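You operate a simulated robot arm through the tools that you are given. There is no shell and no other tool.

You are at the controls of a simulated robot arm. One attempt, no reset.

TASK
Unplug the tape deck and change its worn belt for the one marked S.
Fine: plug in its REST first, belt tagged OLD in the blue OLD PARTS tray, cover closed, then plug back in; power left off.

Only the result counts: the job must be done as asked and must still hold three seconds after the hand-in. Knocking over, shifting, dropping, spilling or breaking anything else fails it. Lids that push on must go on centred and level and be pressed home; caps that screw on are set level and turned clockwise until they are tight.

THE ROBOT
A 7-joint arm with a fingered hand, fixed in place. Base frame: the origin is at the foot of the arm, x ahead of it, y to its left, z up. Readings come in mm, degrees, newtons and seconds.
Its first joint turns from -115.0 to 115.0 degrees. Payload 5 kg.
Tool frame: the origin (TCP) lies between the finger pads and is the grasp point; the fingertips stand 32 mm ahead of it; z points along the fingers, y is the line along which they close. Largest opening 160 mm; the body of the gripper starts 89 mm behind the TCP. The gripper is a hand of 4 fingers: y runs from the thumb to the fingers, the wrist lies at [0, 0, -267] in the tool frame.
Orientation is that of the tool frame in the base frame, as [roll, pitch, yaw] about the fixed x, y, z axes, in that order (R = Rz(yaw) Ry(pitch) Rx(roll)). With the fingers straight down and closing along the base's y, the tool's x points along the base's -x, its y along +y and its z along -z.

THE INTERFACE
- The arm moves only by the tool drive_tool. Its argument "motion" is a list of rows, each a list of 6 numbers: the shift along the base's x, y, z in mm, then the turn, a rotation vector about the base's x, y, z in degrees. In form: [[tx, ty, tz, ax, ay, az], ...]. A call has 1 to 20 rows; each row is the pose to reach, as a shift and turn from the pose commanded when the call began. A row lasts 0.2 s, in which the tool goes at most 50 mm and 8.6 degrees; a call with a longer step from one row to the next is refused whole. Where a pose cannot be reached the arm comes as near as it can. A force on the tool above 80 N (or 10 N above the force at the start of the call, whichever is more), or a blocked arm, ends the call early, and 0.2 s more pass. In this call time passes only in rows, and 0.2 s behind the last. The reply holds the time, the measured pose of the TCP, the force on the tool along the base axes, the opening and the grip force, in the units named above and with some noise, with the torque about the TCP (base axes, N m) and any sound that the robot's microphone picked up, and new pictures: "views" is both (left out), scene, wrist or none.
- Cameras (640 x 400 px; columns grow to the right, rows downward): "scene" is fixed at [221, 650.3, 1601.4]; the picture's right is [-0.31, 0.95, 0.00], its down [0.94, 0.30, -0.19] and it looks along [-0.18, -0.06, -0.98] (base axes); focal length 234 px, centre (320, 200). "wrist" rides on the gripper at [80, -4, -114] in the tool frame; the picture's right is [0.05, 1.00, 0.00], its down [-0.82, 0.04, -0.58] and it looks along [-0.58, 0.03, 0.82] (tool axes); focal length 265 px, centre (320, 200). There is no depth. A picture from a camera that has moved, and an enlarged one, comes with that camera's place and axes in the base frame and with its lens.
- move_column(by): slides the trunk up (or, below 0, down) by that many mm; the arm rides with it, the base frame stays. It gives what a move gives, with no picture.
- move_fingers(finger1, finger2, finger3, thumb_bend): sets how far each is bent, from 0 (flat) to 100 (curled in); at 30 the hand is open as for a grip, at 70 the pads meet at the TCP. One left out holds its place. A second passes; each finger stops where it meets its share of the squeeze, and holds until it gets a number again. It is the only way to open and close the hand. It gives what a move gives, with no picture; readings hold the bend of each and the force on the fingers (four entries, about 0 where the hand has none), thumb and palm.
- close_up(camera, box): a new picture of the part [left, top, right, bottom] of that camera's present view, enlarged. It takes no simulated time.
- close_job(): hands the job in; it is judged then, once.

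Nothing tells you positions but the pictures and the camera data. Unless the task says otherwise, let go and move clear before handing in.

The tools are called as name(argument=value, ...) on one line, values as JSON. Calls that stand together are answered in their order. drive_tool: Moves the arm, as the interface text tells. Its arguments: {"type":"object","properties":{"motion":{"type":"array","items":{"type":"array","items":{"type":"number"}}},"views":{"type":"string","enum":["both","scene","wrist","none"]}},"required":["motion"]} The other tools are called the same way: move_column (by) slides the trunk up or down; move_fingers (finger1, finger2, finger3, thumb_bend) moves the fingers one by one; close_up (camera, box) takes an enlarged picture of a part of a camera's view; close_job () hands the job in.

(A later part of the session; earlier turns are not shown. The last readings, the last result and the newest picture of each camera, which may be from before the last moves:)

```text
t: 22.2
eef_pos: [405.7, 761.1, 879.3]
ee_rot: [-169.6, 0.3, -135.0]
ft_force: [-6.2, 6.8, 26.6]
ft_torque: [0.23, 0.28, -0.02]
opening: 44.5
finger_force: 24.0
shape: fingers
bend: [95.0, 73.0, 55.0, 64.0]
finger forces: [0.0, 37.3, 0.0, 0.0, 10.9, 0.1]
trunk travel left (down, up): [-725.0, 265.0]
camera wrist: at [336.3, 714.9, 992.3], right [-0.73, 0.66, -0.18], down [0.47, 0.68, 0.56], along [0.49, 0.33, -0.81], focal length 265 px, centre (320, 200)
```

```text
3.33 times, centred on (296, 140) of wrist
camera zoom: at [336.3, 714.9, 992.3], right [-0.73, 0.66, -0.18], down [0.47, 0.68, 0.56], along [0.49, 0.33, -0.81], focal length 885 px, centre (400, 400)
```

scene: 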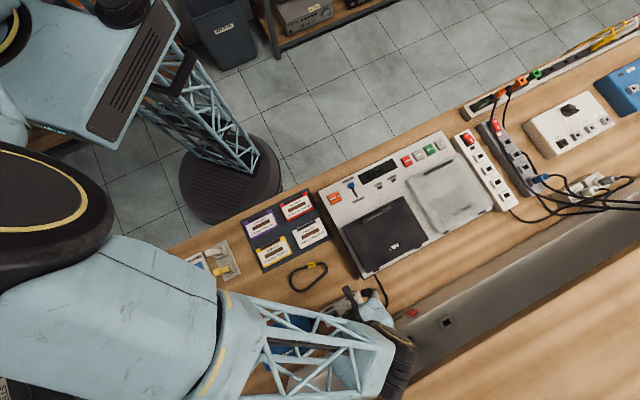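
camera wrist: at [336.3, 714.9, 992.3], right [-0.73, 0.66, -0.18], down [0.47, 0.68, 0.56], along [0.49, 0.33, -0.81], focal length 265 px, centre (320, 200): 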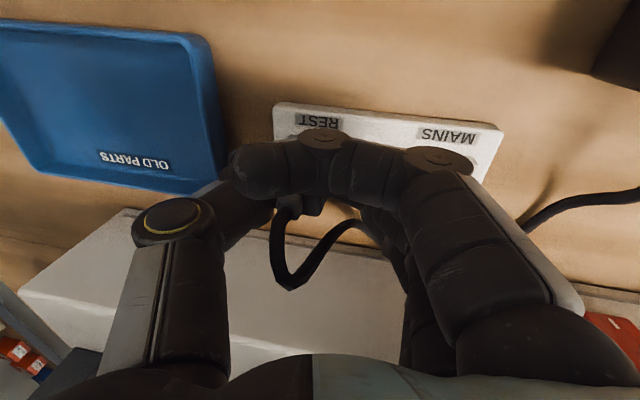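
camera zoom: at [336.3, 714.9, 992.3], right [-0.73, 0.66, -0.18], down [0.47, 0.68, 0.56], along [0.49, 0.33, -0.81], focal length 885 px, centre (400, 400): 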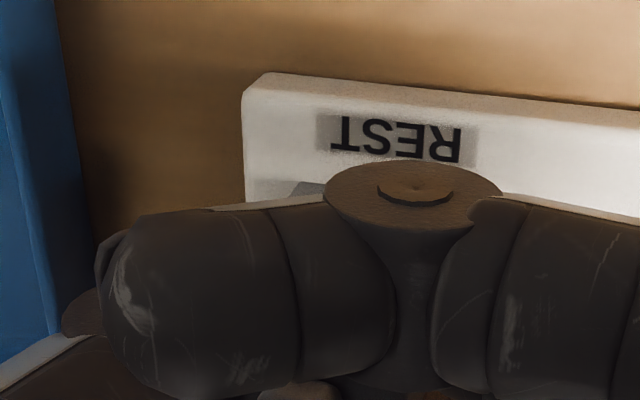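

Now finger 2's tip is bearing on the socket rim because of the hand tilt. I'll release the half-inserted plug, level the hand and re-grip higher.

move_fingers(finger2=58, thumb_bend=57)

drive_tool(motion=[[0, 0, 8, 0, 0, 0], [0, 0, 20, 0, 0, 0], [0, 0, 35, 2.5, 2.5, 0], [0, 0, 40, 5, 5, 0], [0, 0, 40, 7.4, 7.4, 0]], views="none")

move_fingers(finger1=50)

close_up(camera="wrist", box=[160, 60, 480, 260])

```text
t: 23.2
eef_pos: [407.9, 758.8, 875.8]
ee_rot: [-169.5, 0.1, -135.0]
ft_force: [0.3, 3.4, 7.5]
ft_torque: [0.02, 0.05, -0.02]
opening: 48.5
finger_force: 4.8
shape: fingers
bend: [95.0, 77.0, 55.0, 56.0]
finger forces: [0.0, 10.2, 0.0, 0.1, 0.0, 0.0]
trunk travel left (down, up): [-725.0, 265.0]
```

```text
t: 24.4
eef_pos: [407.7, 760.5, 917.7]
ee_rot: [179.9, 0.0, -135.0]
ft_force: [0.5, 0.0, 0.9]
ft_torque: [-0.02, -0.01, 0.01]
opening: 48.5
finger_force: 0.0
shape: fingers
bend: [95.0, 57.0, 55.0, 56.0]
finger forces: [0.0, 0.0, 0.0, 0.0, 0.0, 0.0]
trunk travel left (down, up): [-725.0, 265.0]
```

```text
t: 25.4
eef_pos: [408.4, 759.5, 916.5]
ee_rot: [-179.9, 0.0, -134.8]
ft_force: [-0.7, -0.9, -0.9]
ft_torque: [0.0, 0.02, -0.02]
opening: 78.7
finger_force: 0.0
shape: fingers
bend: [50.0, 57.0, 55.0, 56.0]
finger forces: [0.0, 0.0, 0.0, 0.0, 0.1, 0.0]
trunk travel left (down, up): [-725.0, 265.0]
```

```text
2.00 times, centred on (320, 160) of wrist
camera zoom: at [352.4, 699.6, 1030.3], right [-0.74, 0.67, 0.0], down [0.55, 0.61, 0.58], along [0.39, 0.43, -0.82], focal length 531 px, centre (320, 280)
```

zoom: 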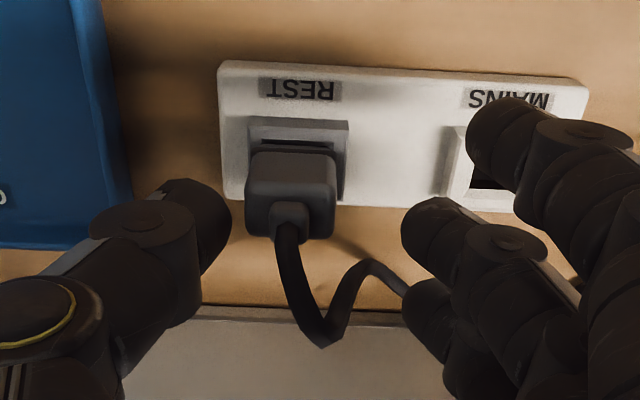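

The plug stays in REST. I'll zoom to see how deep and how upright it sits.

close_up(camera="wrist", box=[240, 95, 368, 175])

close_up(camera="scene", box=[280, 260, 408, 340])

```text
5.00 times, centred on (304, 135) of wrist
camera zoom: at [352.4, 699.6, 1030.3], right [-0.74, 0.67, 0.0], down [0.55, 0.61, 0.58], along [0.39, 0.43, -0.82], focal length 1327 px, centre (400, 525)
```

zoom: 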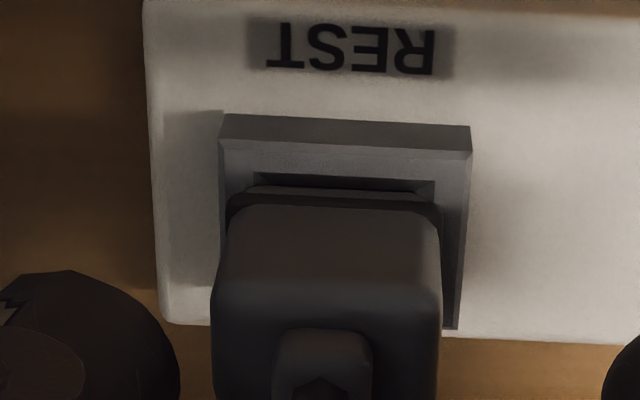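

```text
5.00 times, centred on (344, 300) of scene
camera zoom: at [221.0, 650.3, 1601.4], right [-0.31, 0.95, 0.0], down [0.94, 0.3, -0.19], along [-0.18, -0.06, -0.98], focal length 1170 px, centre (200, -300)
```

zoom: 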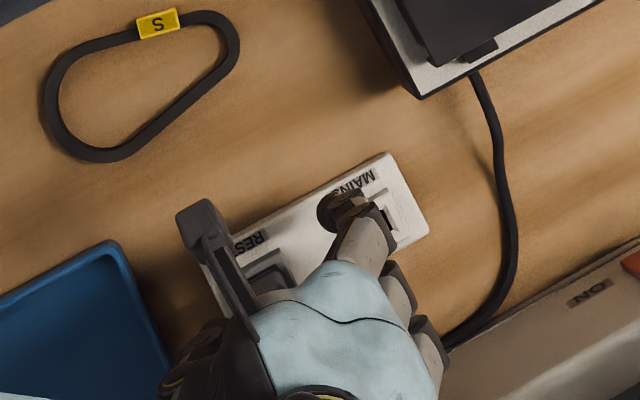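

The plug is in the hole but a few millimetres short of home. I'll re-centre the level hand on it, grip higher and push down.

drive_tool(motion=[[5.7, -5.7, -8, 0, 0, 0], [5.7, -5.7, -20, 0, 0, 0], [5.7, -5.7, -31, 0, 0, 0]], views="none")

close_up(camera="wrist", box=[200, 80, 440, 230])

```text
t: 26.2
eef_pos: [414.3, 754.5, 885.7]
ee_rot: [-180.0, 0.0, -134.9]
ft_force: [0.2, -0.8, -0.5]
ft_torque: [-0.05, -0.01, 0.01]
opening: 78.8
finger_force: 0.1
shape: fingers
bend: [50.0, 57.0, 55.0, 56.0]
finger forces: [0.1, 0.1, 0.0, 0.0, 0.0, 0.1]
trunk travel left (down, up): [-725.0, 265.0]
```

```text
2.67 times, centred on (320, 155) of wrist
camera zoom: at [358.2, 694.3, 999.2], right [-0.74, 0.67, 0.0], down [0.55, 0.61, 0.58], along [0.39, 0.43, -0.82], focal length 708 px, centre (320, 320)
```

zoom: 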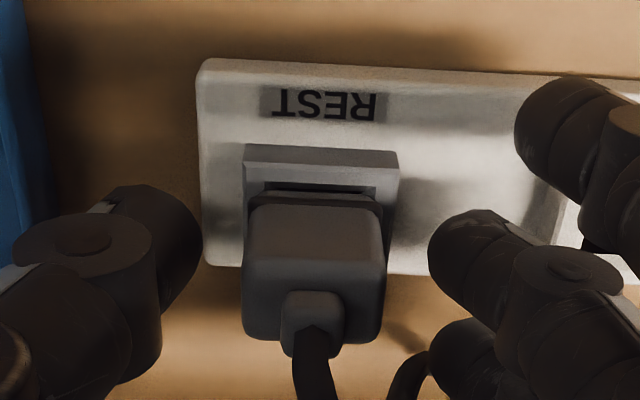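

The plug is centred between thumb and finger 2. Closing on it.

move_fingers(finger2=70, thumb_bend=67)

drive_tool(motion=[[0, 0, -2, 0, 0, 0], [0, 0, -4, 0, 0, 0], [0, 0, -6, 0, 0, 0]], views="none")

close_up(camera="wrist", box=[200, 80, 440, 230])

```text
t: 27.2
eef_pos: [414.0, 754.4, 884.9]
ee_rot: [180.0, 0.0, -134.9]
ft_force: [-0.1, 0.4, -0.3]
ft_torque: [0.0, -0.01, 0.01]
opening: 65.9
finger_force: 6.4
shape: fingers
bend: [50.0, 64.0, 55.0, 65.0]
finger forces: [0.1, 6.6, 0.1, 0.0, 6.7, 0.1]
trunk travel left (down, up): [-725.0, 265.0]
```

```text
t: 28.0
eef_pos: [414.0, 753.5, 880.6]
ee_rot: [179.9, 0.3, -134.9]
ft_force: [-0.8, -0.7, 14.1]
ft_torque: [0.0, 0.04, 0.03]
opening: 65.5
finger_force: 9.0
shape: fingers
bend: [50.0, 66.0, 55.0, 66.0]
finger forces: [0.1, 9.4, 0.0, 0.0, 9.1, 0.0]
trunk travel left (down, up): [-725.0, 265.0]
```

```text
2.67 times, centred on (320, 155) of wrist
camera zoom: at [358.1, 694.1, 994.9], right [-0.74, 0.67, 0.0], down [0.55, 0.61, 0.58], along [0.39, 0.43, -0.81], focal length 708 px, centre (320, 320)
```

zoom: 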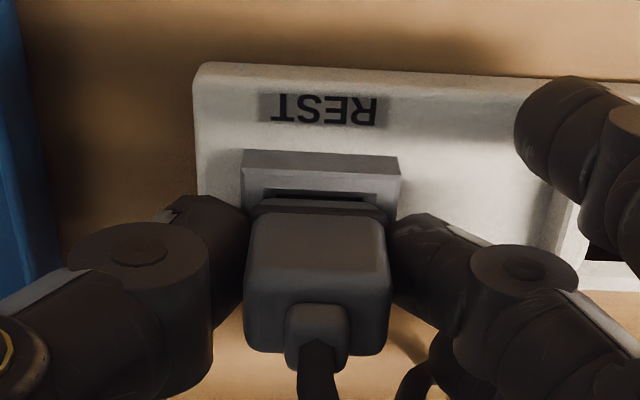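

The push met 14 N of resistance. I'll press a bit more and listen for it seating.

drive_tool(motion=[[0, 0, -2, 0, 0, 0], [0, 0, -4, 0, 0, 0], [0, 0, -4, 0, 0, 0]], views="none")

close_up(camera="wrist", box=[200, 80, 440, 230])

```text
t: 28.8
eef_pos: [414.0, 755.3, 877.7]
ee_rot: [179.9, 0.3, -134.9]
ft_force: [-0.2, 2.6, 23.0]
ft_torque: [0.14, 0.07, -0.04]
opening: 65.7
finger_force: 13.6
shape: fingers
bend: [50.0, 68.0, 55.0, 66.0]
finger forces: [0.1, 16.9, 0.0, 0.0, 11.6, 0.1]
trunk travel left (down, up): [-725.0, 265.0]
```

```text
2.67 times, centred on (320, 155) of wrist
camera zoom: at [357.8, 693.7, 991.4], right [-0.74, 0.67, 0.0], down [0.55, 0.6, 0.58], along [0.39, 0.43, -0.81], focal length 708 px, centre (320, 320)
```

zoom: 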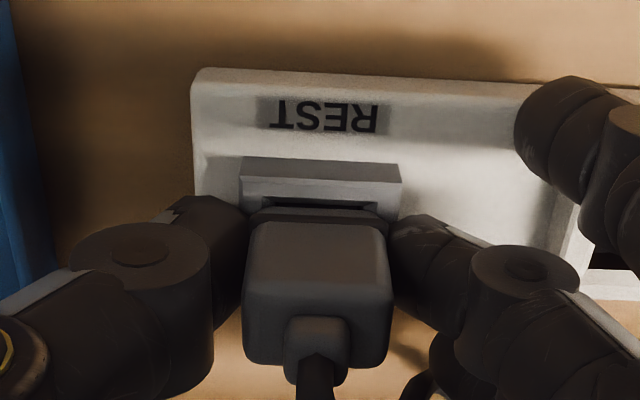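

It resists at 23 N. I'll let go and look from the same relative viewpoint as I had over MAINS, to compare seating depth.

move_fingers(finger2=56, thumb_bend=56)

drive_tool(motion=[[0, 0, 15, 0, 0, 0], [0, 0, 40, 0, 0, 0], [0, 0, 71, 0, 0, 0]], views="none")

close_up(camera="wrist", box=[200, 60, 440, 210])

```text
t: 29.8
eef_pos: [413.9, 753.0, 876.4]
ee_rot: [179.9, 0.1, -134.8]
ft_force: [-0.4, -2.3, 12.9]
ft_torque: [0.14, 0.76, 0.11]
opening: 79.3
finger_force: 6.8
shape: fingers
bend: [51.0, 57.0, 55.0, 56.0]
finger forces: [11.5, 1.8, 0.1, 0.0, 0.0, 0.1]
trunk travel left (down, up): [-725.0, 265.0]
```

```text
t: 30.6
eef_pos: [413.0, 753.7, 947.0]
ee_rot: [-180.0, 0.0, -134.9]
ft_force: [1.0, -0.5, -0.4]
ft_torque: [0.01, -0.01, 0.02]
opening: 79.3
finger_force: 0.0
shape: fingers
bend: [50.0, 56.0, 55.0, 56.0]
finger forces: [0.0, 0.0, 0.0, 0.1, 0.1, 0.0]
trunk travel left (down, up): [-725.0, 265.0]
```

```text
2.67 times, centred on (320, 135) of wrist
camera zoom: at [357.3, 693.2, 1060.6], right [-0.74, 0.67, 0.0], down [0.55, 0.61, 0.58], along [0.39, 0.43, -0.82], focal length 708 px, centre (320, 373)
```

zoom: 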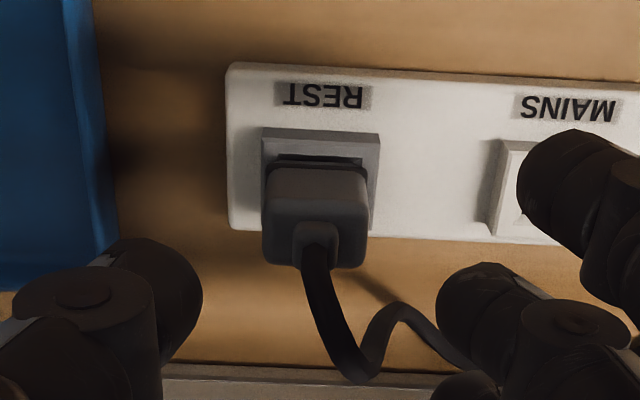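

It looks the same depth as it was in MAINS. One more zoom to be sure.

close_up(camera="wrist", box=[270, 95, 366, 155])

```text
6.67 times, centred on (318, 125) of wrist
camera zoom: at [357.3, 693.2, 1060.6], right [-0.74, 0.67, 0.0], down [0.55, 0.61, 0.58], along [0.39, 0.43, -0.82], focal length 1769 px, centre (333, 700)
```

zoom: 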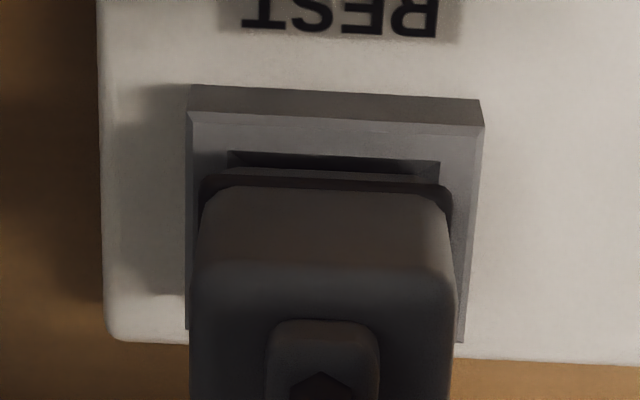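

It appears close to home, but I want a flatter side view to judge the gap. I'll back off toward the robot and tilt the camera.

drive_tool(motion=[[-30, -30, 0, 0, 0, 0], [-60, -60, 0, 4, -4, 0], [-60, -60, 0, 9, -9, 0], [-60, -60, -15, 14, -14, 0], [-60, -60, -35, 19, -19, 0], [-60, -60, -47, 21.2, -21.2, 0]], views="wrist")

close_up(camera="wrist", box=[256, 150, 416, 250])

```text
t: 32.0
eef_pos: [351.6, 695.3, 902.0]
ee_rot: [-179.9, 30.3, -134.8]
ft_force: [-0.2, -0.3, 0.2]
ft_torque: [-0.03, 0.0, -0.01]
opening: 79.5
finger_force: 0.0
shape: fingers
bend: [50.0, 56.0, 55.0, 56.0]
finger forces: [0.0, 0.1, 0.1, 0.0, 0.1, 0.0]
trunk travel left (down, up): [-725.0, 265.0]
camera wrist: at [263.5, 602.2, 959.1], right [-0.74, 0.67, -0.03], down [0.26, 0.32, 0.91], along [0.62, 0.66, -0.42], focal length 265 px, centre (320, 200)
```

wrist: 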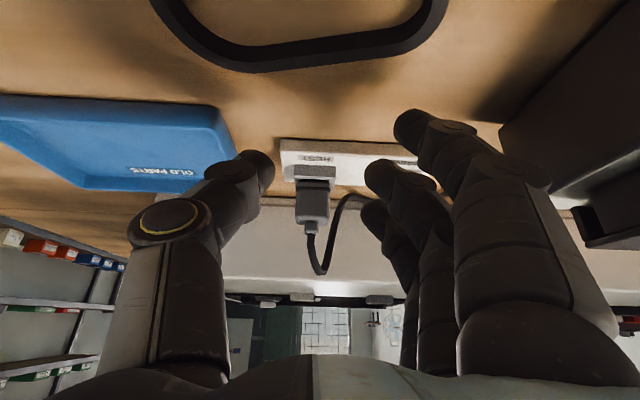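

```text
4.00 times, centred on (336, 200) of wrist
camera zoom: at [263.5, 602.2, 959.1], right [-0.74, 0.67, -0.03], down [0.26, 0.32, 0.91], along [0.62, 0.66, -0.42], focal length 1062 px, centre (256, 200)
```

zoom: 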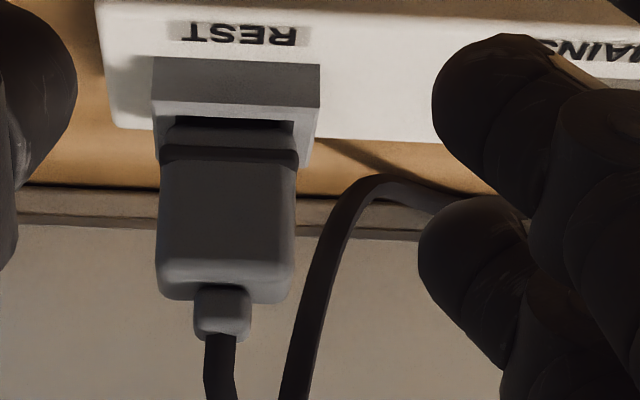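

Comparing heights, the plug sits at the same depth as it did in MAINS (body about 10 mm above the rim in both cases), so it's home in REST. Next I'll view the belt cover.

drive_tool(motion=[[0, 0, 30, -5, 5, 0], [0, 0, 70, -10, 10, 0], [-15, 2, 105, -15, 15, 0], [-50, 7, 130, -20, 20, 0], [-90, 12, 155, -21.2, 21.2, 0], [-138, 19, 165, -21.2, 21.2, 0], [-186, 25, 178, -21.2, 21.2, 0], [-234, 32, 178, -21.2, 21.2, 0], [-280, 38, 178, -21.2, 21.2, 0], [-295, 40.3, 178, -21.2, 21.2, 0]], views="both")

close_up(camera="wrist", box=[200, 90, 440, 240])

close_up(camera="scene", box=[300, 270, 396, 330])

```text
t: 34.2
eef_pos: [58.9, 734.8, 1078.1]
ee_rot: [180.0, 0.0, -135.0]
ft_force: [1.4, -0.5, 0.1]
ft_torque: [-0.02, -0.01, 0.03]
opening: 79.6
finger_force: 0.1
shape: fingers
bend: [50.0, 56.0, 55.0, 56.0]
finger forces: [0.0, 0.0, 0.0, 0.0, 0.0, 0.0]
trunk travel left (down, up): [-725.0, 265.0]
camera wrist: at [3.2, 674.5, 1191.9], right [-0.74, 0.67, 0.0], down [0.55, 0.61, 0.58], along [0.39, 0.43, -0.82], focal length 265 px, centre (320, 200)
```

scene: 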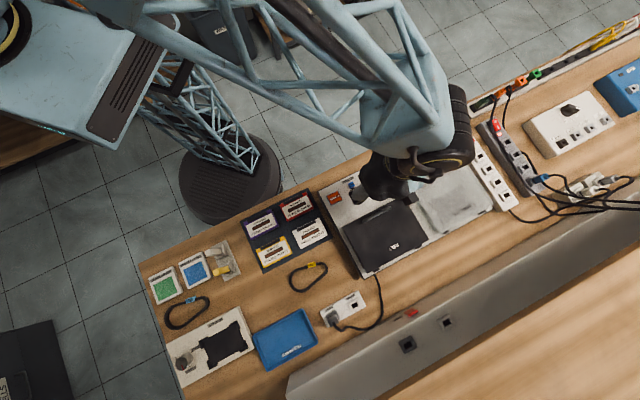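
wrist: 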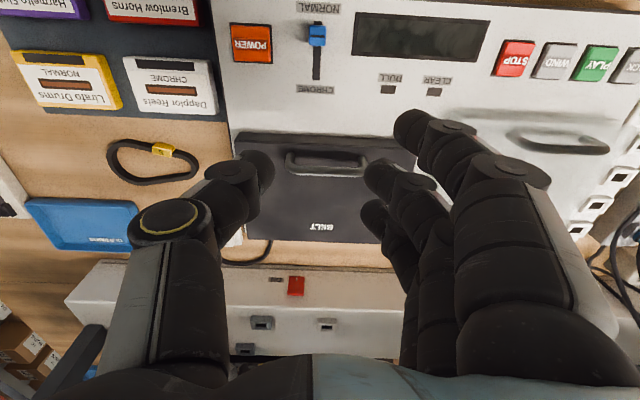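

```text
2.67 times, centred on (320, 165) of wrist
camera zoom: at [3.2, 674.5, 1191.9], right [-0.74, 0.67, 0.0], down [0.55, 0.61, 0.58], along [0.39, 0.43, -0.82], focal length 708 px, centre (320, 293)
```

zoom: 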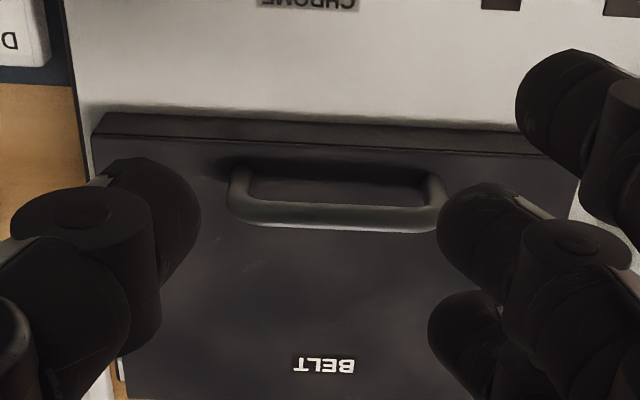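

```text
6.67 times, centred on (348, 300) of scene
camera zoom: at [221.0, 650.3, 1601.4], right [-0.31, 0.95, 0.0], down [0.94, 0.3, -0.19], along [-0.18, -0.06, -0.98], focal length 1560 px, centre (133, -467)
```

zoom: 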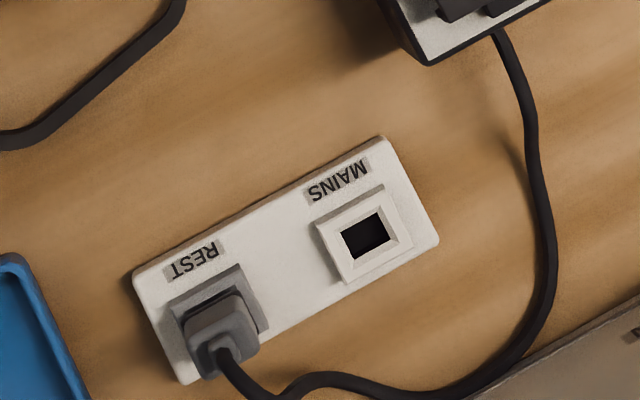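

The plug is upright in REST. The BELT cover spans p≈604–760, q≈386–593, with a U-handle standing ~38 mm tall near p≈616, q≈491, hinged at the far side. I'll turn the hand 90° to pinch the bar across and move above it.

drive_tool(motion=[[3, 5, 0, 0, 0, -8.2], [6, 9, -5, 0, 0, -16.4], [9, 14, -10, 0, 0, -24.6], [12, 19, -15, 0, 0, -32.8], [15, 24, -20, 0, 0, -41], [18, 29, -25, 0, 0, -49.2], [21, 34, -30, 0, 0, -57.4], [24, 39, -35, 0, 0, -65.6], [27, 44, -40, 0, 0, -73.8], [29, 48, -45, 0, 0, -82], [29.7, 48.1, -48, 0, 0, -90]], views="both")

close_up(camera="wrist", box=[160, 50, 480, 250])

```text
t: 36.6
eef_pos: [88.5, 782.1, 1028.8]
ee_rot: [-180.0, 0.2, 135.0]
ft_force: [0.4, 0.3, 1.2]
ft_torque: [-0.03, -0.03, 0.0]
opening: 79.4
finger_force: 0.0
shape: fingers
bend: [50.0, 56.0, 55.0, 56.0]
finger forces: [0.0, 0.0, 0.1, 0.1, 0.0, 0.0]
trunk travel left (down, up): [-725.0, 265.0]
camera wrist: at [26.6, 835.9, 1142.9], right [0.67, 0.74, 0.0], down [0.61, -0.55, 0.58], along [0.43, -0.39, -0.82], focal length 265 px, centre (320, 200)
```

scene: 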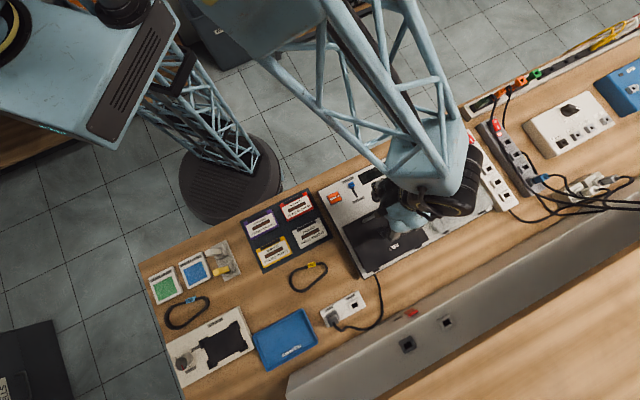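
wrist: 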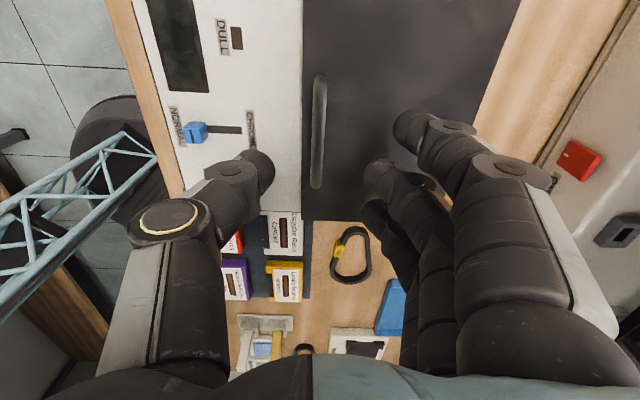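

```text
2.00 times, centred on (320, 150) of wrist
camera zoom: at [26.6, 835.9, 1142.9], right [0.67, 0.74, 0.0], down [0.61, -0.55, 0.58], along [0.43, -0.39, -0.82], focal length 531 px, centre (320, 300)
```

zoom: 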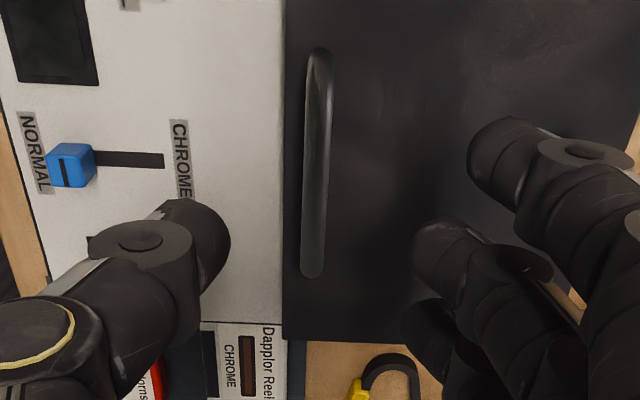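

The bar runs along q at p≈612, z≈946, with the cover's top at z≈918. I'll pre-close the hand and come down around the bar.

move_fingers(finger1=62, finger2=62, finger3=62, thumb_bend=62)

drive_tool(motion=[[-2.2, -2.2, -20, 0, 0, 0], [-2.2, -2.2, -40, 0, 0, 0], [-2.2, -2.2, -58, 0, 0, 0]], views="wrist")

close_up(camera="wrist", box=[200, 60, 440, 210])

```text
t: 37.6
eef_pos: [89.5, 781.5, 1027.7]
ee_rot: [179.9, 0.1, 135.1]
ft_force: [-0.3, -0.3, 0.3]
ft_torque: [0.02, -0.01, -0.02]
opening: 47.1
finger_force: 0.0
shape: fingers
bend: [62.0, 62.0, 62.0, 62.0]
finger forces: [0.0, 0.0, 0.1, 0.0, 0.0, 0.1]
trunk travel left (down, up): [-725.0, 265.0]
```

```text
t: 38.4
eef_pos: [86.2, 779.6, 971.4]
ee_rot: [179.9, 0.1, 135.1]
ft_force: [0.5, 0.5, 0.9]
ft_torque: [0.0, 0.01, -0.03]
opening: 47.2
finger_force: 0.0
shape: fingers
bend: [62.0, 62.0, 62.0, 62.0]
finger forces: [0.1, 0.0, 0.0, 0.1, 0.0, 0.1]
trunk travel left (down, up): [-725.0, 265.0]
camera wrist: at [24.3, 834.4, 1084.9], right [0.67, 0.74, 0.0], down [0.61, -0.55, 0.58], along [0.43, -0.39, -0.82], focal length 265 px, centre (320, 200)
```

wrist: 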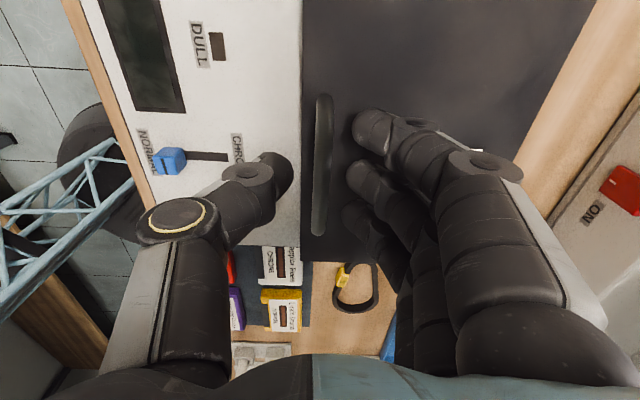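

```text
2.67 times, centred on (320, 135) of wrist
camera zoom: at [24.3, 834.4, 1084.9], right [0.67, 0.74, 0.0], down [0.61, -0.55, 0.58], along [0.43, -0.39, -0.82], focal length 708 px, centre (320, 373)
```

zoom: 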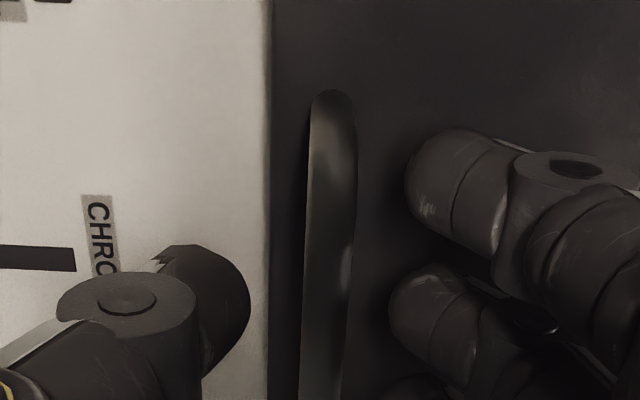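

The bar sits between thumb and fingers. Lowering a little more, then closing on it.

drive_tool(motion=[[1, 1, -5, 0, 0, 0], [1, 1, -10, 0, 0, 0]], views="none")

move_fingers(finger1=72, finger2=72, finger3=72, thumb_bend=72)

close_up(camera="wrist", box=[200, 60, 440, 210])

```text
t: 39.0
eef_pos: [87.4, 781.5, 962.3]
ee_rot: [-180.0, 0.1, 135.1]
ft_force: [0.5, -0.1, -0.5]
ft_torque: [0.03, 0.02, 0.0]
opening: 47.0
finger_force: 0.0
shape: fingers
bend: [62.0, 62.0, 62.0, 62.0]
finger forces: [0.0, 0.1, 0.0, 0.1, 0.0, 0.1]
trunk travel left (down, up): [-725.0, 265.0]
```

```text
t: 40.0
eef_pos: [87.9, 782.2, 961.8]
ee_rot: [180.0, 0.1, 134.9]
ft_force: [3.3, 2.9, -1.3]
ft_torque: [0.1, -0.05, -0.1]
opening: 24.5
finger_force: 5.7
shape: fingers
bend: [71.0, 71.0, 71.0, 71.0]
finger forces: [4.0, 1.9, 2.0, 0.0, 3.7, 0.0]
trunk travel left (down, up): [-725.0, 265.0]
```

```text
2.67 times, centred on (320, 135) of wrist
camera zoom: at [25.5, 835.3, 1075.1], right [0.67, 0.74, 0.0], down [0.61, -0.55, 0.58], along [0.43, -0.39, -0.82], focal length 708 px, centre (320, 373)
```

zoom: 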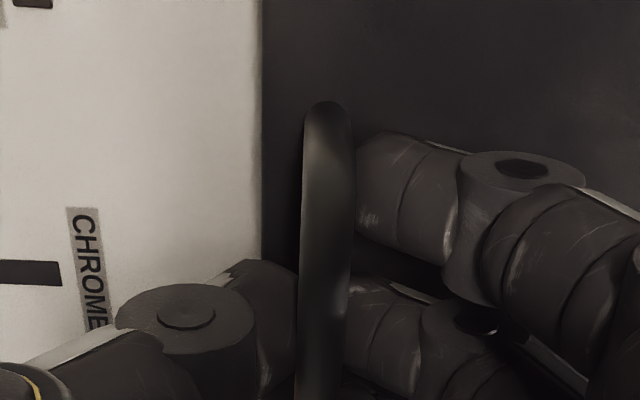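

The grip is on the bar. I'll firm it slightly and lift along the hinge arc, checking forces.

move_fingers(finger1=75, finger2=75, finger3=75, thumb_bend=75)

drive_tool(motion=[[1.6, 1.6, 6.5, 0, 0, 0], [3.5, 3.5, 12.9, 0, 0, 0], [5.6, 5.6, 19, 0, 0, 0], [7.8, 7.8, 25.3, 0, 0, 0]], views="both")

```text
t: 41.0
eef_pos: [87.7, 781.8, 960.4]
ee_rot: [-180.0, 0.2, 135.0]
ft_force: [7.8, 7.4, -4.8]
ft_torque: [0.21, -0.1, -0.14]
opening: 22.7
finger_force: 12.6
shape: fingers
bend: [73.0, 73.0, 73.0, 72.0]
finger forces: [8.5, 4.6, 4.9, 0.1, 7.2, 0.1]
trunk travel left (down, up): [-725.0, 265.0]
```

```text
t: 42.0
eef_pos: [96.6, 789.6, 986.2]
ee_rot: [-180.0, 0.1, 135.0]
ft_force: [9.1, 7.6, -8.2]
ft_torque: [0.09, -0.1, -0.04]
opening: 21.8
finger_force: 12.2
shape: fingers
bend: [73.0, 73.0, 73.0, 73.0]
finger forces: [7.3, 5.7, 6.0, 0.0, 5.6, 0.0]
trunk travel left (down, up): [-725.0, 265.0]
camera wrist: at [34.2, 844.0, 1099.4], right [0.67, 0.74, 0.0], down [0.61, -0.54, 0.58], along [0.43, -0.39, -0.82], focal length 265 px, centre (320, 200)
```

scene: 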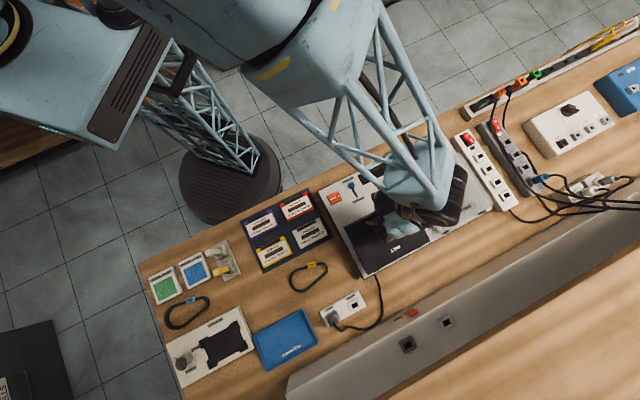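
wrist: 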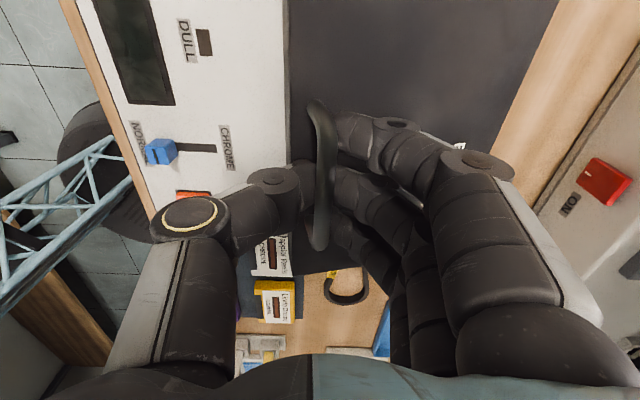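

The cover is rising with a small load. Continuing along the arc to about 45°.

drive_tool(motion=[[5.1, 5.1, 11.8, 0, 0, 0], [10.9, 10.9, 23, 0, 0, 0], [17.3, 17.3, 33.3, 0, 0, 0], [24.4, 24.4, 42.9, 0, 0, 0], [32, 32, 51.5, 0, 0, 0], [40.2, 40.2, 59.2, 0, 0, 0], [48.7, 48.7, 65.8, 0, 0, 0]], views="both")

```text
t: 43.6
eef_pos: [145.8, 842.5, 1045.8]
ee_rot: [-179.5, 0.5, 135.0]
ft_force: [16.9, -3.0, -34.4]
ft_torque: [-0.24, 0.01, -0.11]
opening: 21.2
finger_force: 17.1
shape: fingers
bend: [71.0, 71.0, 71.0, 73.0]
finger forces: [10.1, 10.7, 10.3, 0.1, 3.1, 0.0]
trunk travel left (down, up): [-725.0, 265.0]
camera wrist: at [84.7, 897.3, 1160.3], right [0.67, 0.74, -0.01], down [0.61, -0.54, 0.58], along [0.43, -0.4, -0.81], focal length 265 px, centre (320, 200)
```

scene: 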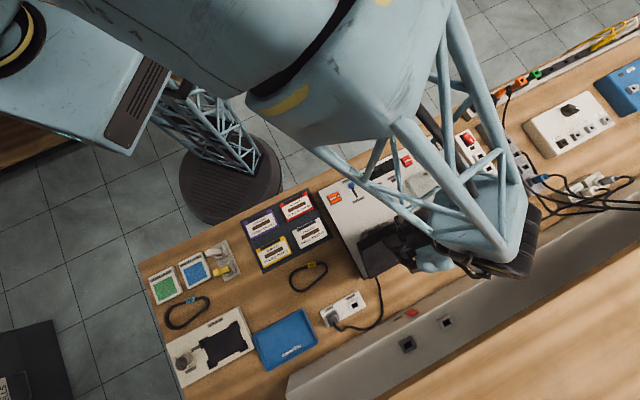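
wrist: 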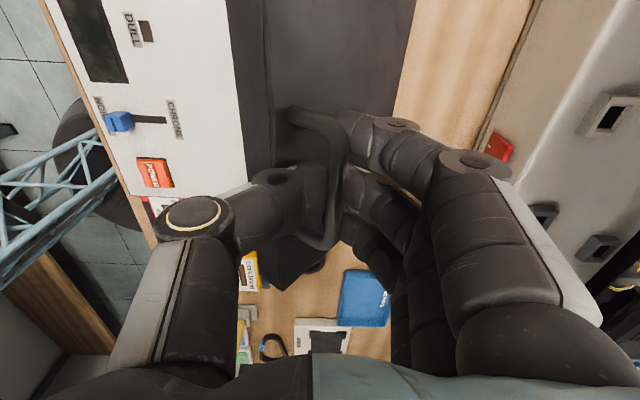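

The load shows the true hinge is nearer and lower than I assumed (about p≈745, z≈899). I'll correct the arc and continue.

drive_tool(motion=[[2.8, 2.8, -6.8, 0, 0, 0], [7.4, 7.4, -4.6, 0, 0, 0], [11.9, 11.9, -2.7, 0, 0, 0], [16.2, 16.2, -1.2, 0, 0, 0], [20.4, 20.4, 0, 0, 0, 0]], views="wrist")

```text
t: 44.8
eef_pos: [165.0, 860.3, 1050.5]
ee_rot: [-179.7, 0.2, 135.1]
ft_force: [4.9, -0.7, -25.3]
ft_torque: [-0.22, 0.11, -0.02]
opening: 20.5
finger_force: 15.0
shape: fingers
bend: [71.0, 71.0, 71.0, 73.0]
finger forces: [8.3, 8.4, 8.3, 0.0, 4.6, 0.1]
trunk travel left (down, up): [-725.0, 265.0]
camera wrist: at [102.8, 914.0, 1165.3], right [0.67, 0.74, 0.0], down [0.61, -0.54, 0.58], along [0.43, -0.39, -0.81], focal length 265 px, centre (320, 200)
```

wrist: 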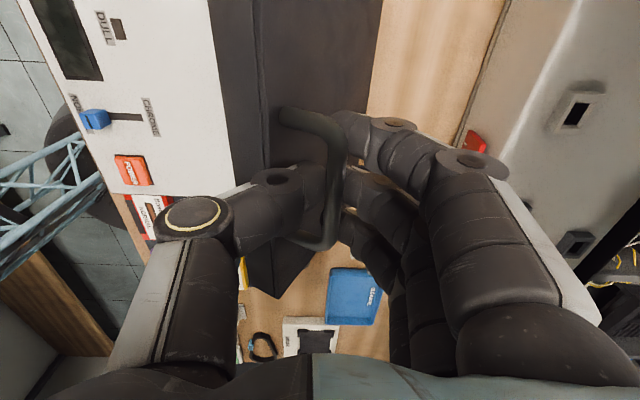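

Refit: hinge about (p 745, z 893), cover now near 59°. Continuing with the corrected arc, slightly lower.

drive_tool(motion=[[4, 4, -3.5, 0, 0, 0], [8.3, 8.3, -4, 0, 0, 0], [12.7, 12.7, -4, 0, 0, 0], [17.1, 17.1, -4, 0, 0, 0], [21.5, 21.5, -4.5, 0, 0, 0], [26, 26, -5, 0, 0, 0]], views="both")

```text
t: 46.2
eef_pos: [187.9, 881.6, 1053.4]
ee_rot: [179.8, -0.2, 135.1]
ft_force: [-12.6, -6.1, 38.6]
ft_torque: [-1.57, 1.64, -0.04]
opening: 21.7
finger_force: 53.0
shape: fingers
bend: [73.0, 73.0, 73.0, 70.0]
finger forces: [5.3, 5.0, 4.5, 0.0, 90.7, 0.0]
trunk travel left (down, up): [-725.0, 265.0]
camera wrist: at [126.6, 936.0, 1167.8], right [0.67, 0.74, 0.01], down [0.61, -0.55, 0.58], along [0.43, -0.38, -0.82], focal length 265 px, centre (320, 200)
```

scene: 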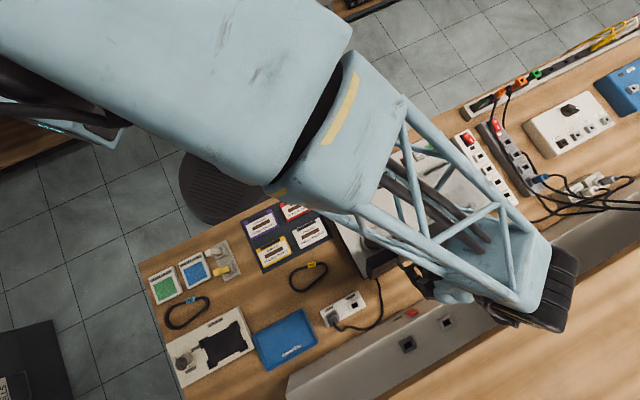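
wrist: 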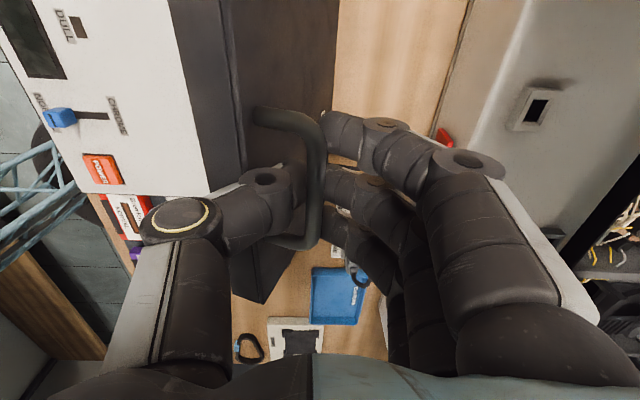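

The thumb is being squeezed against the cover inside the handle. I'll rise slightly and tilt the hand so the thumb runs parallel to the cover.

drive_tool(motion=[[-1, -1, 4, 3.5, -3.5, 0], [-2, -2, 6, 7, -7, 0]], views="wrist")

```text
t: 46.8
eef_pos: [184.8, 880.4, 1057.2]
ee_rot: [169.8, -0.2, 135.1]
ft_force: [-16.6, -9.4, 46.9]
ft_torque: [-2.16, 2.28, -0.16]
opening: 24.5
finger_force: 69.2
shape: fingers
bend: [74.0, 74.0, 74.0, 70.0]
finger forces: [1.6, 1.5, 1.2, 0.1, 134.6, 0.0]
trunk travel left (down, up): [-725.0, 265.0]
camera wrist: at [109.3, 918.7, 1169.5], right [0.66, 0.73, 0.18], down [0.54, -0.62, 0.57], along [0.53, -0.28, -0.8], focal length 265 px, centre (320, 200)
```

wrist: 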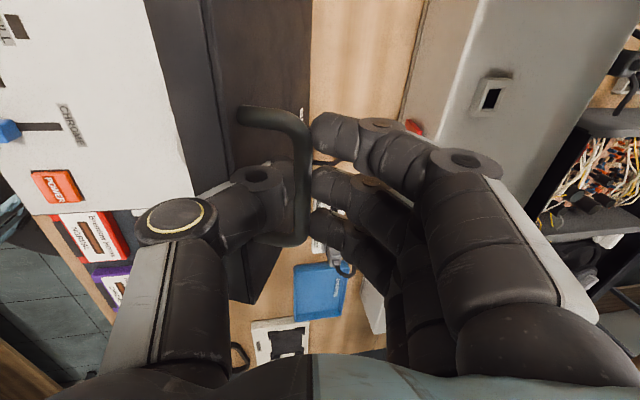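

That tilt made it worse—the thumb's knuckle rides on the cover's edge. I'll tilt the other way to free it.

drive_tool(motion=[[1, 1, 1, -4, 4, 0], [2.3, 2.3, 2, -8.5, 8.5, 0], [3.5, 3.5, 2, -12.7, 12.7, 0]], views="wrist")

```text
t: 47.6
eef_pos: [194.5, 886.1, 1048.7]
ee_rot: [-171.5, 0.4, 135.0]
ft_force: [-1.7, 0.2, -7.3]
ft_torque: [-0.02, 0.03, 0.05]
opening: 20.0
finger_force: 13.3
shape: fingers
bend: [74.0, 74.0, 74.0, 71.0]
finger forces: [3.1, 4.4, 3.4, 0.1, 15.3, 0.0]
trunk travel left (down, up): [-725.0, 265.0]
camera wrist: at [144.4, 952.7, 1162.1], right [0.66, 0.73, -0.15], down [0.66, -0.49, 0.57], along [0.35, -0.48, -0.81], focal length 265 px, centre (320, 200)
```

wrist: 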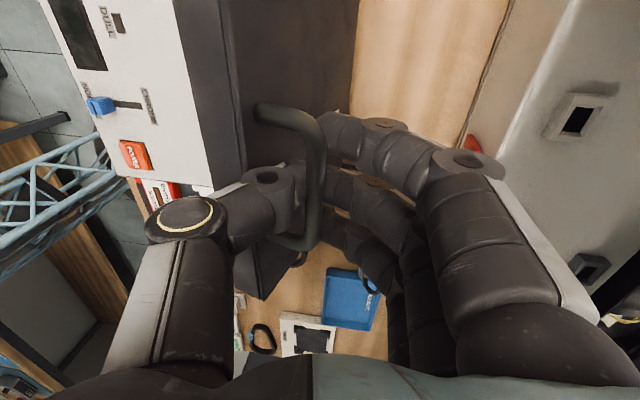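

The forces have dropped and the cover is at roughly 75°. I'll ease the thumb a little to test whether the cover stays up by itself.

move_fingers(thumb_bend=67)

close_up(camera="wrist", box=[160, 60, 480, 260])

```text
t: 48.6
eef_pos: [192.0, 885.0, 1055.7]
ee_rot: [-171.9, 0.2, 135.0]
ft_force: [2.5, -1.7, -7.4]
ft_torque: [0.0, -0.05, 0.05]
opening: 25.4
finger_force: 5.0
shape: fingers
bend: [74.0, 74.0, 74.0, 66.0]
finger forces: [1.9, 1.9, 1.7, 0.0, 4.7, 0.0]
trunk travel left (down, up): [-725.0, 265.0]
```

```text
2.00 times, centred on (320, 160) of wrist
camera zoom: at [142.6, 950.6, 1168.3], right [0.66, 0.74, -0.14], down [0.66, -0.49, 0.57], along [0.35, -0.47, -0.81], focal length 531 px, centre (320, 280)
```

zoom: 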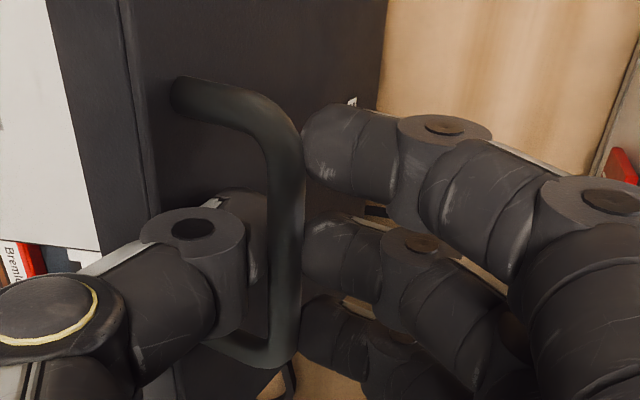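

The thumb still touches lightly. I'll open it a little further; it still hooks the bar if the cover falls.

move_fingers(thumb_bend=61)

close_up(camera="wrist", box=[160, 60, 480, 260])

```text
t: 49.6
eef_pos: [191.2, 885.2, 1054.7]
ee_rot: [-171.9, 0.0, 135.0]
ft_force: [-1.0, 0.1, -1.1]
ft_torque: [-0.02, -0.03, 0.01]
opening: 28.9
finger_force: 0.0
shape: fingers
bend: [75.0, 75.0, 75.0, 61.0]
finger forces: [0.0, 0.1, 0.0, 0.0, 0.2, 0.0]
trunk travel left (down, up): [-725.0, 265.0]
```

```text
2.00 times, centred on (320, 160) of wrist
camera zoom: at [141.1, 950.3, 1168.6], right [0.66, 0.74, -0.14], down [0.66, -0.49, 0.57], along [0.35, -0.47, -0.81], focal length 531 px, centre (320, 280)
```

zoom: 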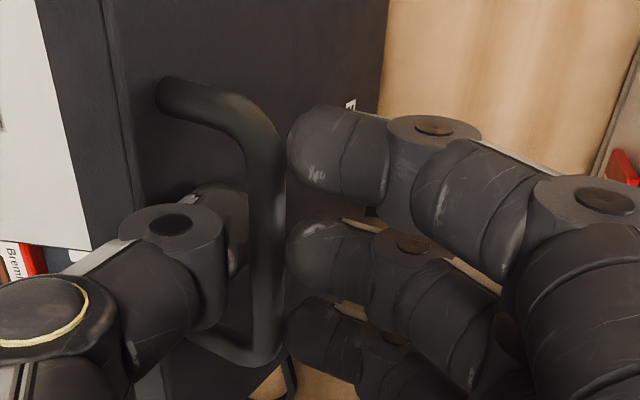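

No force on any finger now. Opening a little more to confirm the cover holds.

move_fingers(thumb_bend=56)

close_up(camera="wrist", box=[160, 60, 480, 260])

```text
t: 50.6
eef_pos: [190.9, 885.4, 1055.4]
ee_rot: [-171.9, 0.1, 135.2]
ft_force: [-0.2, 0.5, 0.6]
ft_torque: [0.01, -0.01, 0.01]
opening: 36.3
finger_force: 1.5
shape: fingers
bend: [75.0, 75.0, 75.0, 56.0]
finger forces: [0.0, 0.1, 0.0, 0.0, 2.8, 0.1]
trunk travel left (down, up): [-725.0, 265.0]
```

```text
2.00 times, centred on (320, 160) of wrist
camera zoom: at [141.1, 950.3, 1168.5], right [0.66, 0.74, -0.14], down [0.66, -0.49, 0.57], along [0.35, -0.47, -0.81], focal length 531 px, centre (320, 280)
```

zoom: 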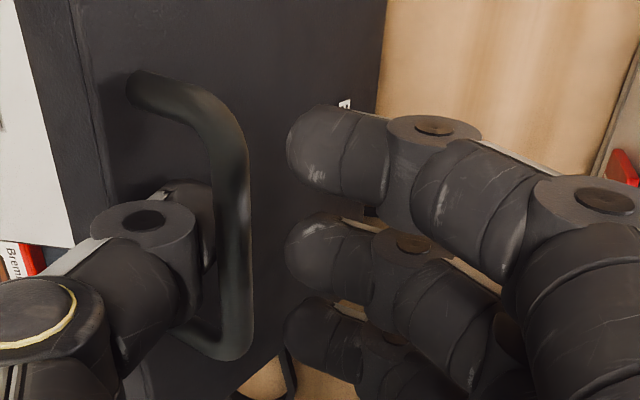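

The cover does not stay up alone; it rests on the thumb at about 64°. My plan: keep the thumb hooked in the handle, open the other fingers, swing the hand around the thumb to the side, and then push the cover past vertical.

move_fingers(finger1=30, finger2=30, finger3=30)

close_up(camera="wrist", box=[80, 40, 480, 290])

```text
t: 51.6
eef_pos: [192.5, 885.0, 1054.8]
ee_rot: [-172.0, 0.1, 135.0]
ft_force: [-0.2, 0.4, -0.1]
ft_torque: [0.0, 0.0, 0.0]
opening: 117.7
finger_force: 1.7
shape: fingers
bend: [30.0, 30.0, 30.0, 56.0]
finger forces: [0.1, 0.0, 0.0, 0.0, 2.9, 0.0]
trunk travel left (down, up): [-725.0, 265.0]
```

```text
1.60 times, centred on (280, 165) of wrist
camera zoom: at [141.1, 950.3, 1168.5], right [0.66, 0.74, -0.14], down [0.66, -0.49, 0.57], along [0.35, -0.47, -0.81], focal length 425 px, centre (384, 256)
```

zoom: 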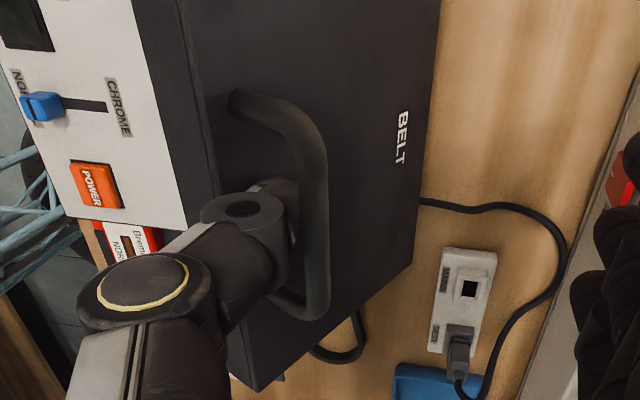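

The thumb holds the cover with just ~3 N. Now yawing the hand around the thumb in two halves.

drive_tool(motion=[[4.6, -5.3, 0, 0, 0, -8.2], [8.4, -11.2, 0, 0, 0, -16.4], [11.3, -17.6, 0, 0, 0, -24.6], [13.2, -24.3, 0, 0, 0, -32.8], [14.2, -31.2, 0, 0, 0, -41]], views="both")

```text
t: 52.8
eef_pos: [204.4, 854.9, 1055.6]
ee_rot: [-171.9, 0.0, 94.1]
ft_force: [-5.8, 7.7, 4.4]
ft_torque: [0.21, -0.2, -0.05]
opening: 116.2
finger_force: 26.9
shape: fingers
bend: [30.0, 30.0, 30.0, 57.0]
finger forces: [0.1, 0.0, 0.0, 0.0, 53.4, 0.0]
trunk travel left (down, up): [-725.0, 265.0]
camera wrist: at [208.7, 935.6, 1168.7], right [0.98, 0.12, -0.14], down [0.18, -0.8, 0.57], along [-0.04, -0.58, -0.81], focal length 265 px, centre (320, 200)
```

scene: 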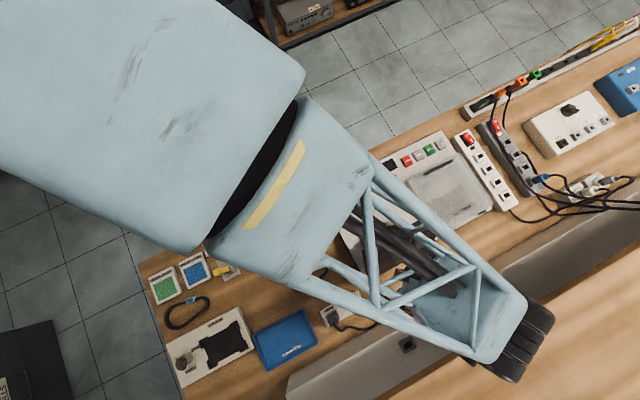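
wrist: 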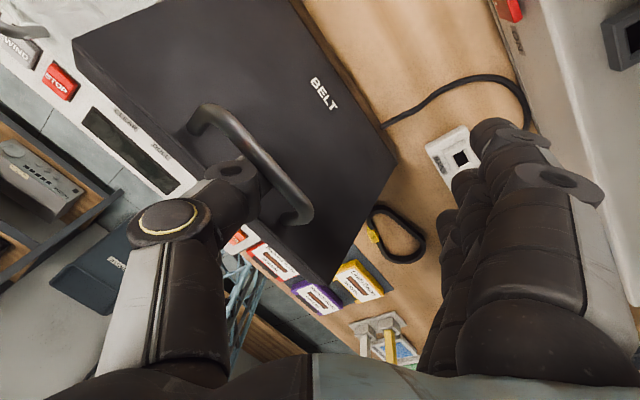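

The thumb is wedged a bit between bar and cover; that should ease as the cover nears vertical. Pushing the cover further open in small steps, slightly higher.

drive_tool(motion=[[3, 3, 3, 0, 0, 0], [8, 8, 4, 0, 0, 0], [14, 14, 4, 0, 0, 0], [20, 20, 4, 0, 0, 0]], views="wrist")

```text
t: 53.8
eef_pos: [227.6, 873.7, 1058.5]
ee_rot: [-172.1, 0.1, 94.0]
ft_force: [-1.0, 1.6, 1.3]
ft_torque: [0.04, 0.03, -0.04]
opening: 119.4
finger_force: 3.4
shape: fingers
bend: [30.0, 30.0, 30.0, 56.0]
finger forces: [0.0, 0.0, 0.0, 0.0, 6.1, 0.0]
trunk travel left (down, up): [-725.0, 265.0]
camera wrist: at [231.5, 955.0, 1172.2], right [0.98, 0.12, -0.14], down [0.18, -0.8, 0.57], along [-0.04, -0.58, -0.81], focal length 265 px, centre (320, 200)
```

wrist: 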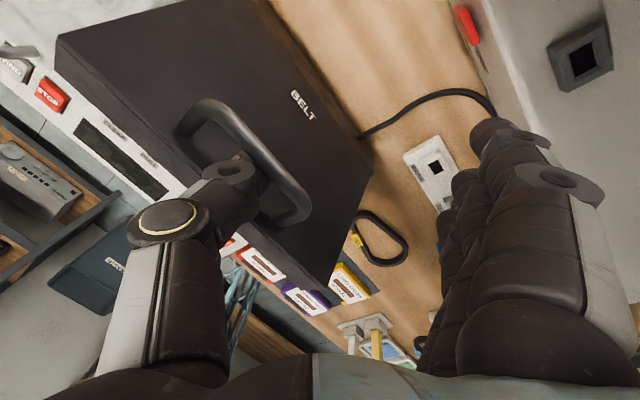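

Forces are low again and the cover is near 72°. Continuing to yaw and push together.

drive_tool(motion=[[4, -0.5, 0, 0, 0, -6.2], [7.5, -1.5, 0, 0, 0, -12.4], [10.5, -3, -1, 0, 0, -18.6], [13, -5, -1, 0, 0, -25], [20, 2, -2, 0, 0, -25]], views="wrist")

```text
t: 55.0
eef_pos: [246.0, 876.5, 1056.7]
ee_rot: [-172.0, 0.2, 69.0]
ft_force: [0.3, 1.3, 0.8]
ft_torque: [0.02, -0.03, -0.01]
opening: 118.6
finger_force: 0.5
shape: fingers
bend: [30.0, 30.0, 30.0, 56.0]
finger forces: [0.0, 0.0, 0.0, 0.0, 0.3, 0.1]
trunk travel left (down, up): [-725.0, 265.0]
camera wrist: at [284.4, 947.7, 1169.9], right [0.94, -0.31, -0.14], down [-0.18, -0.8, 0.57], along [-0.29, -0.51, -0.81], focal length 265 px, centre (320, 200)
```

wrist: 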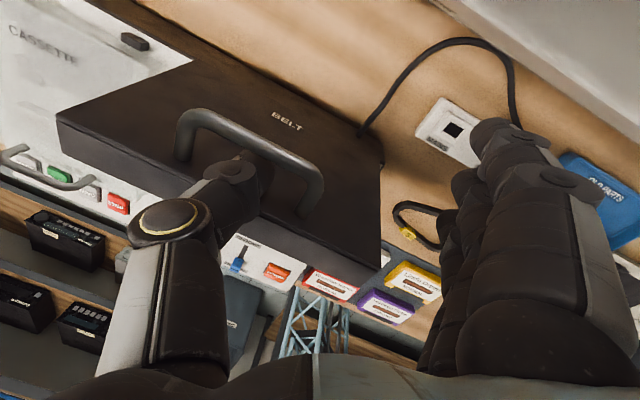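

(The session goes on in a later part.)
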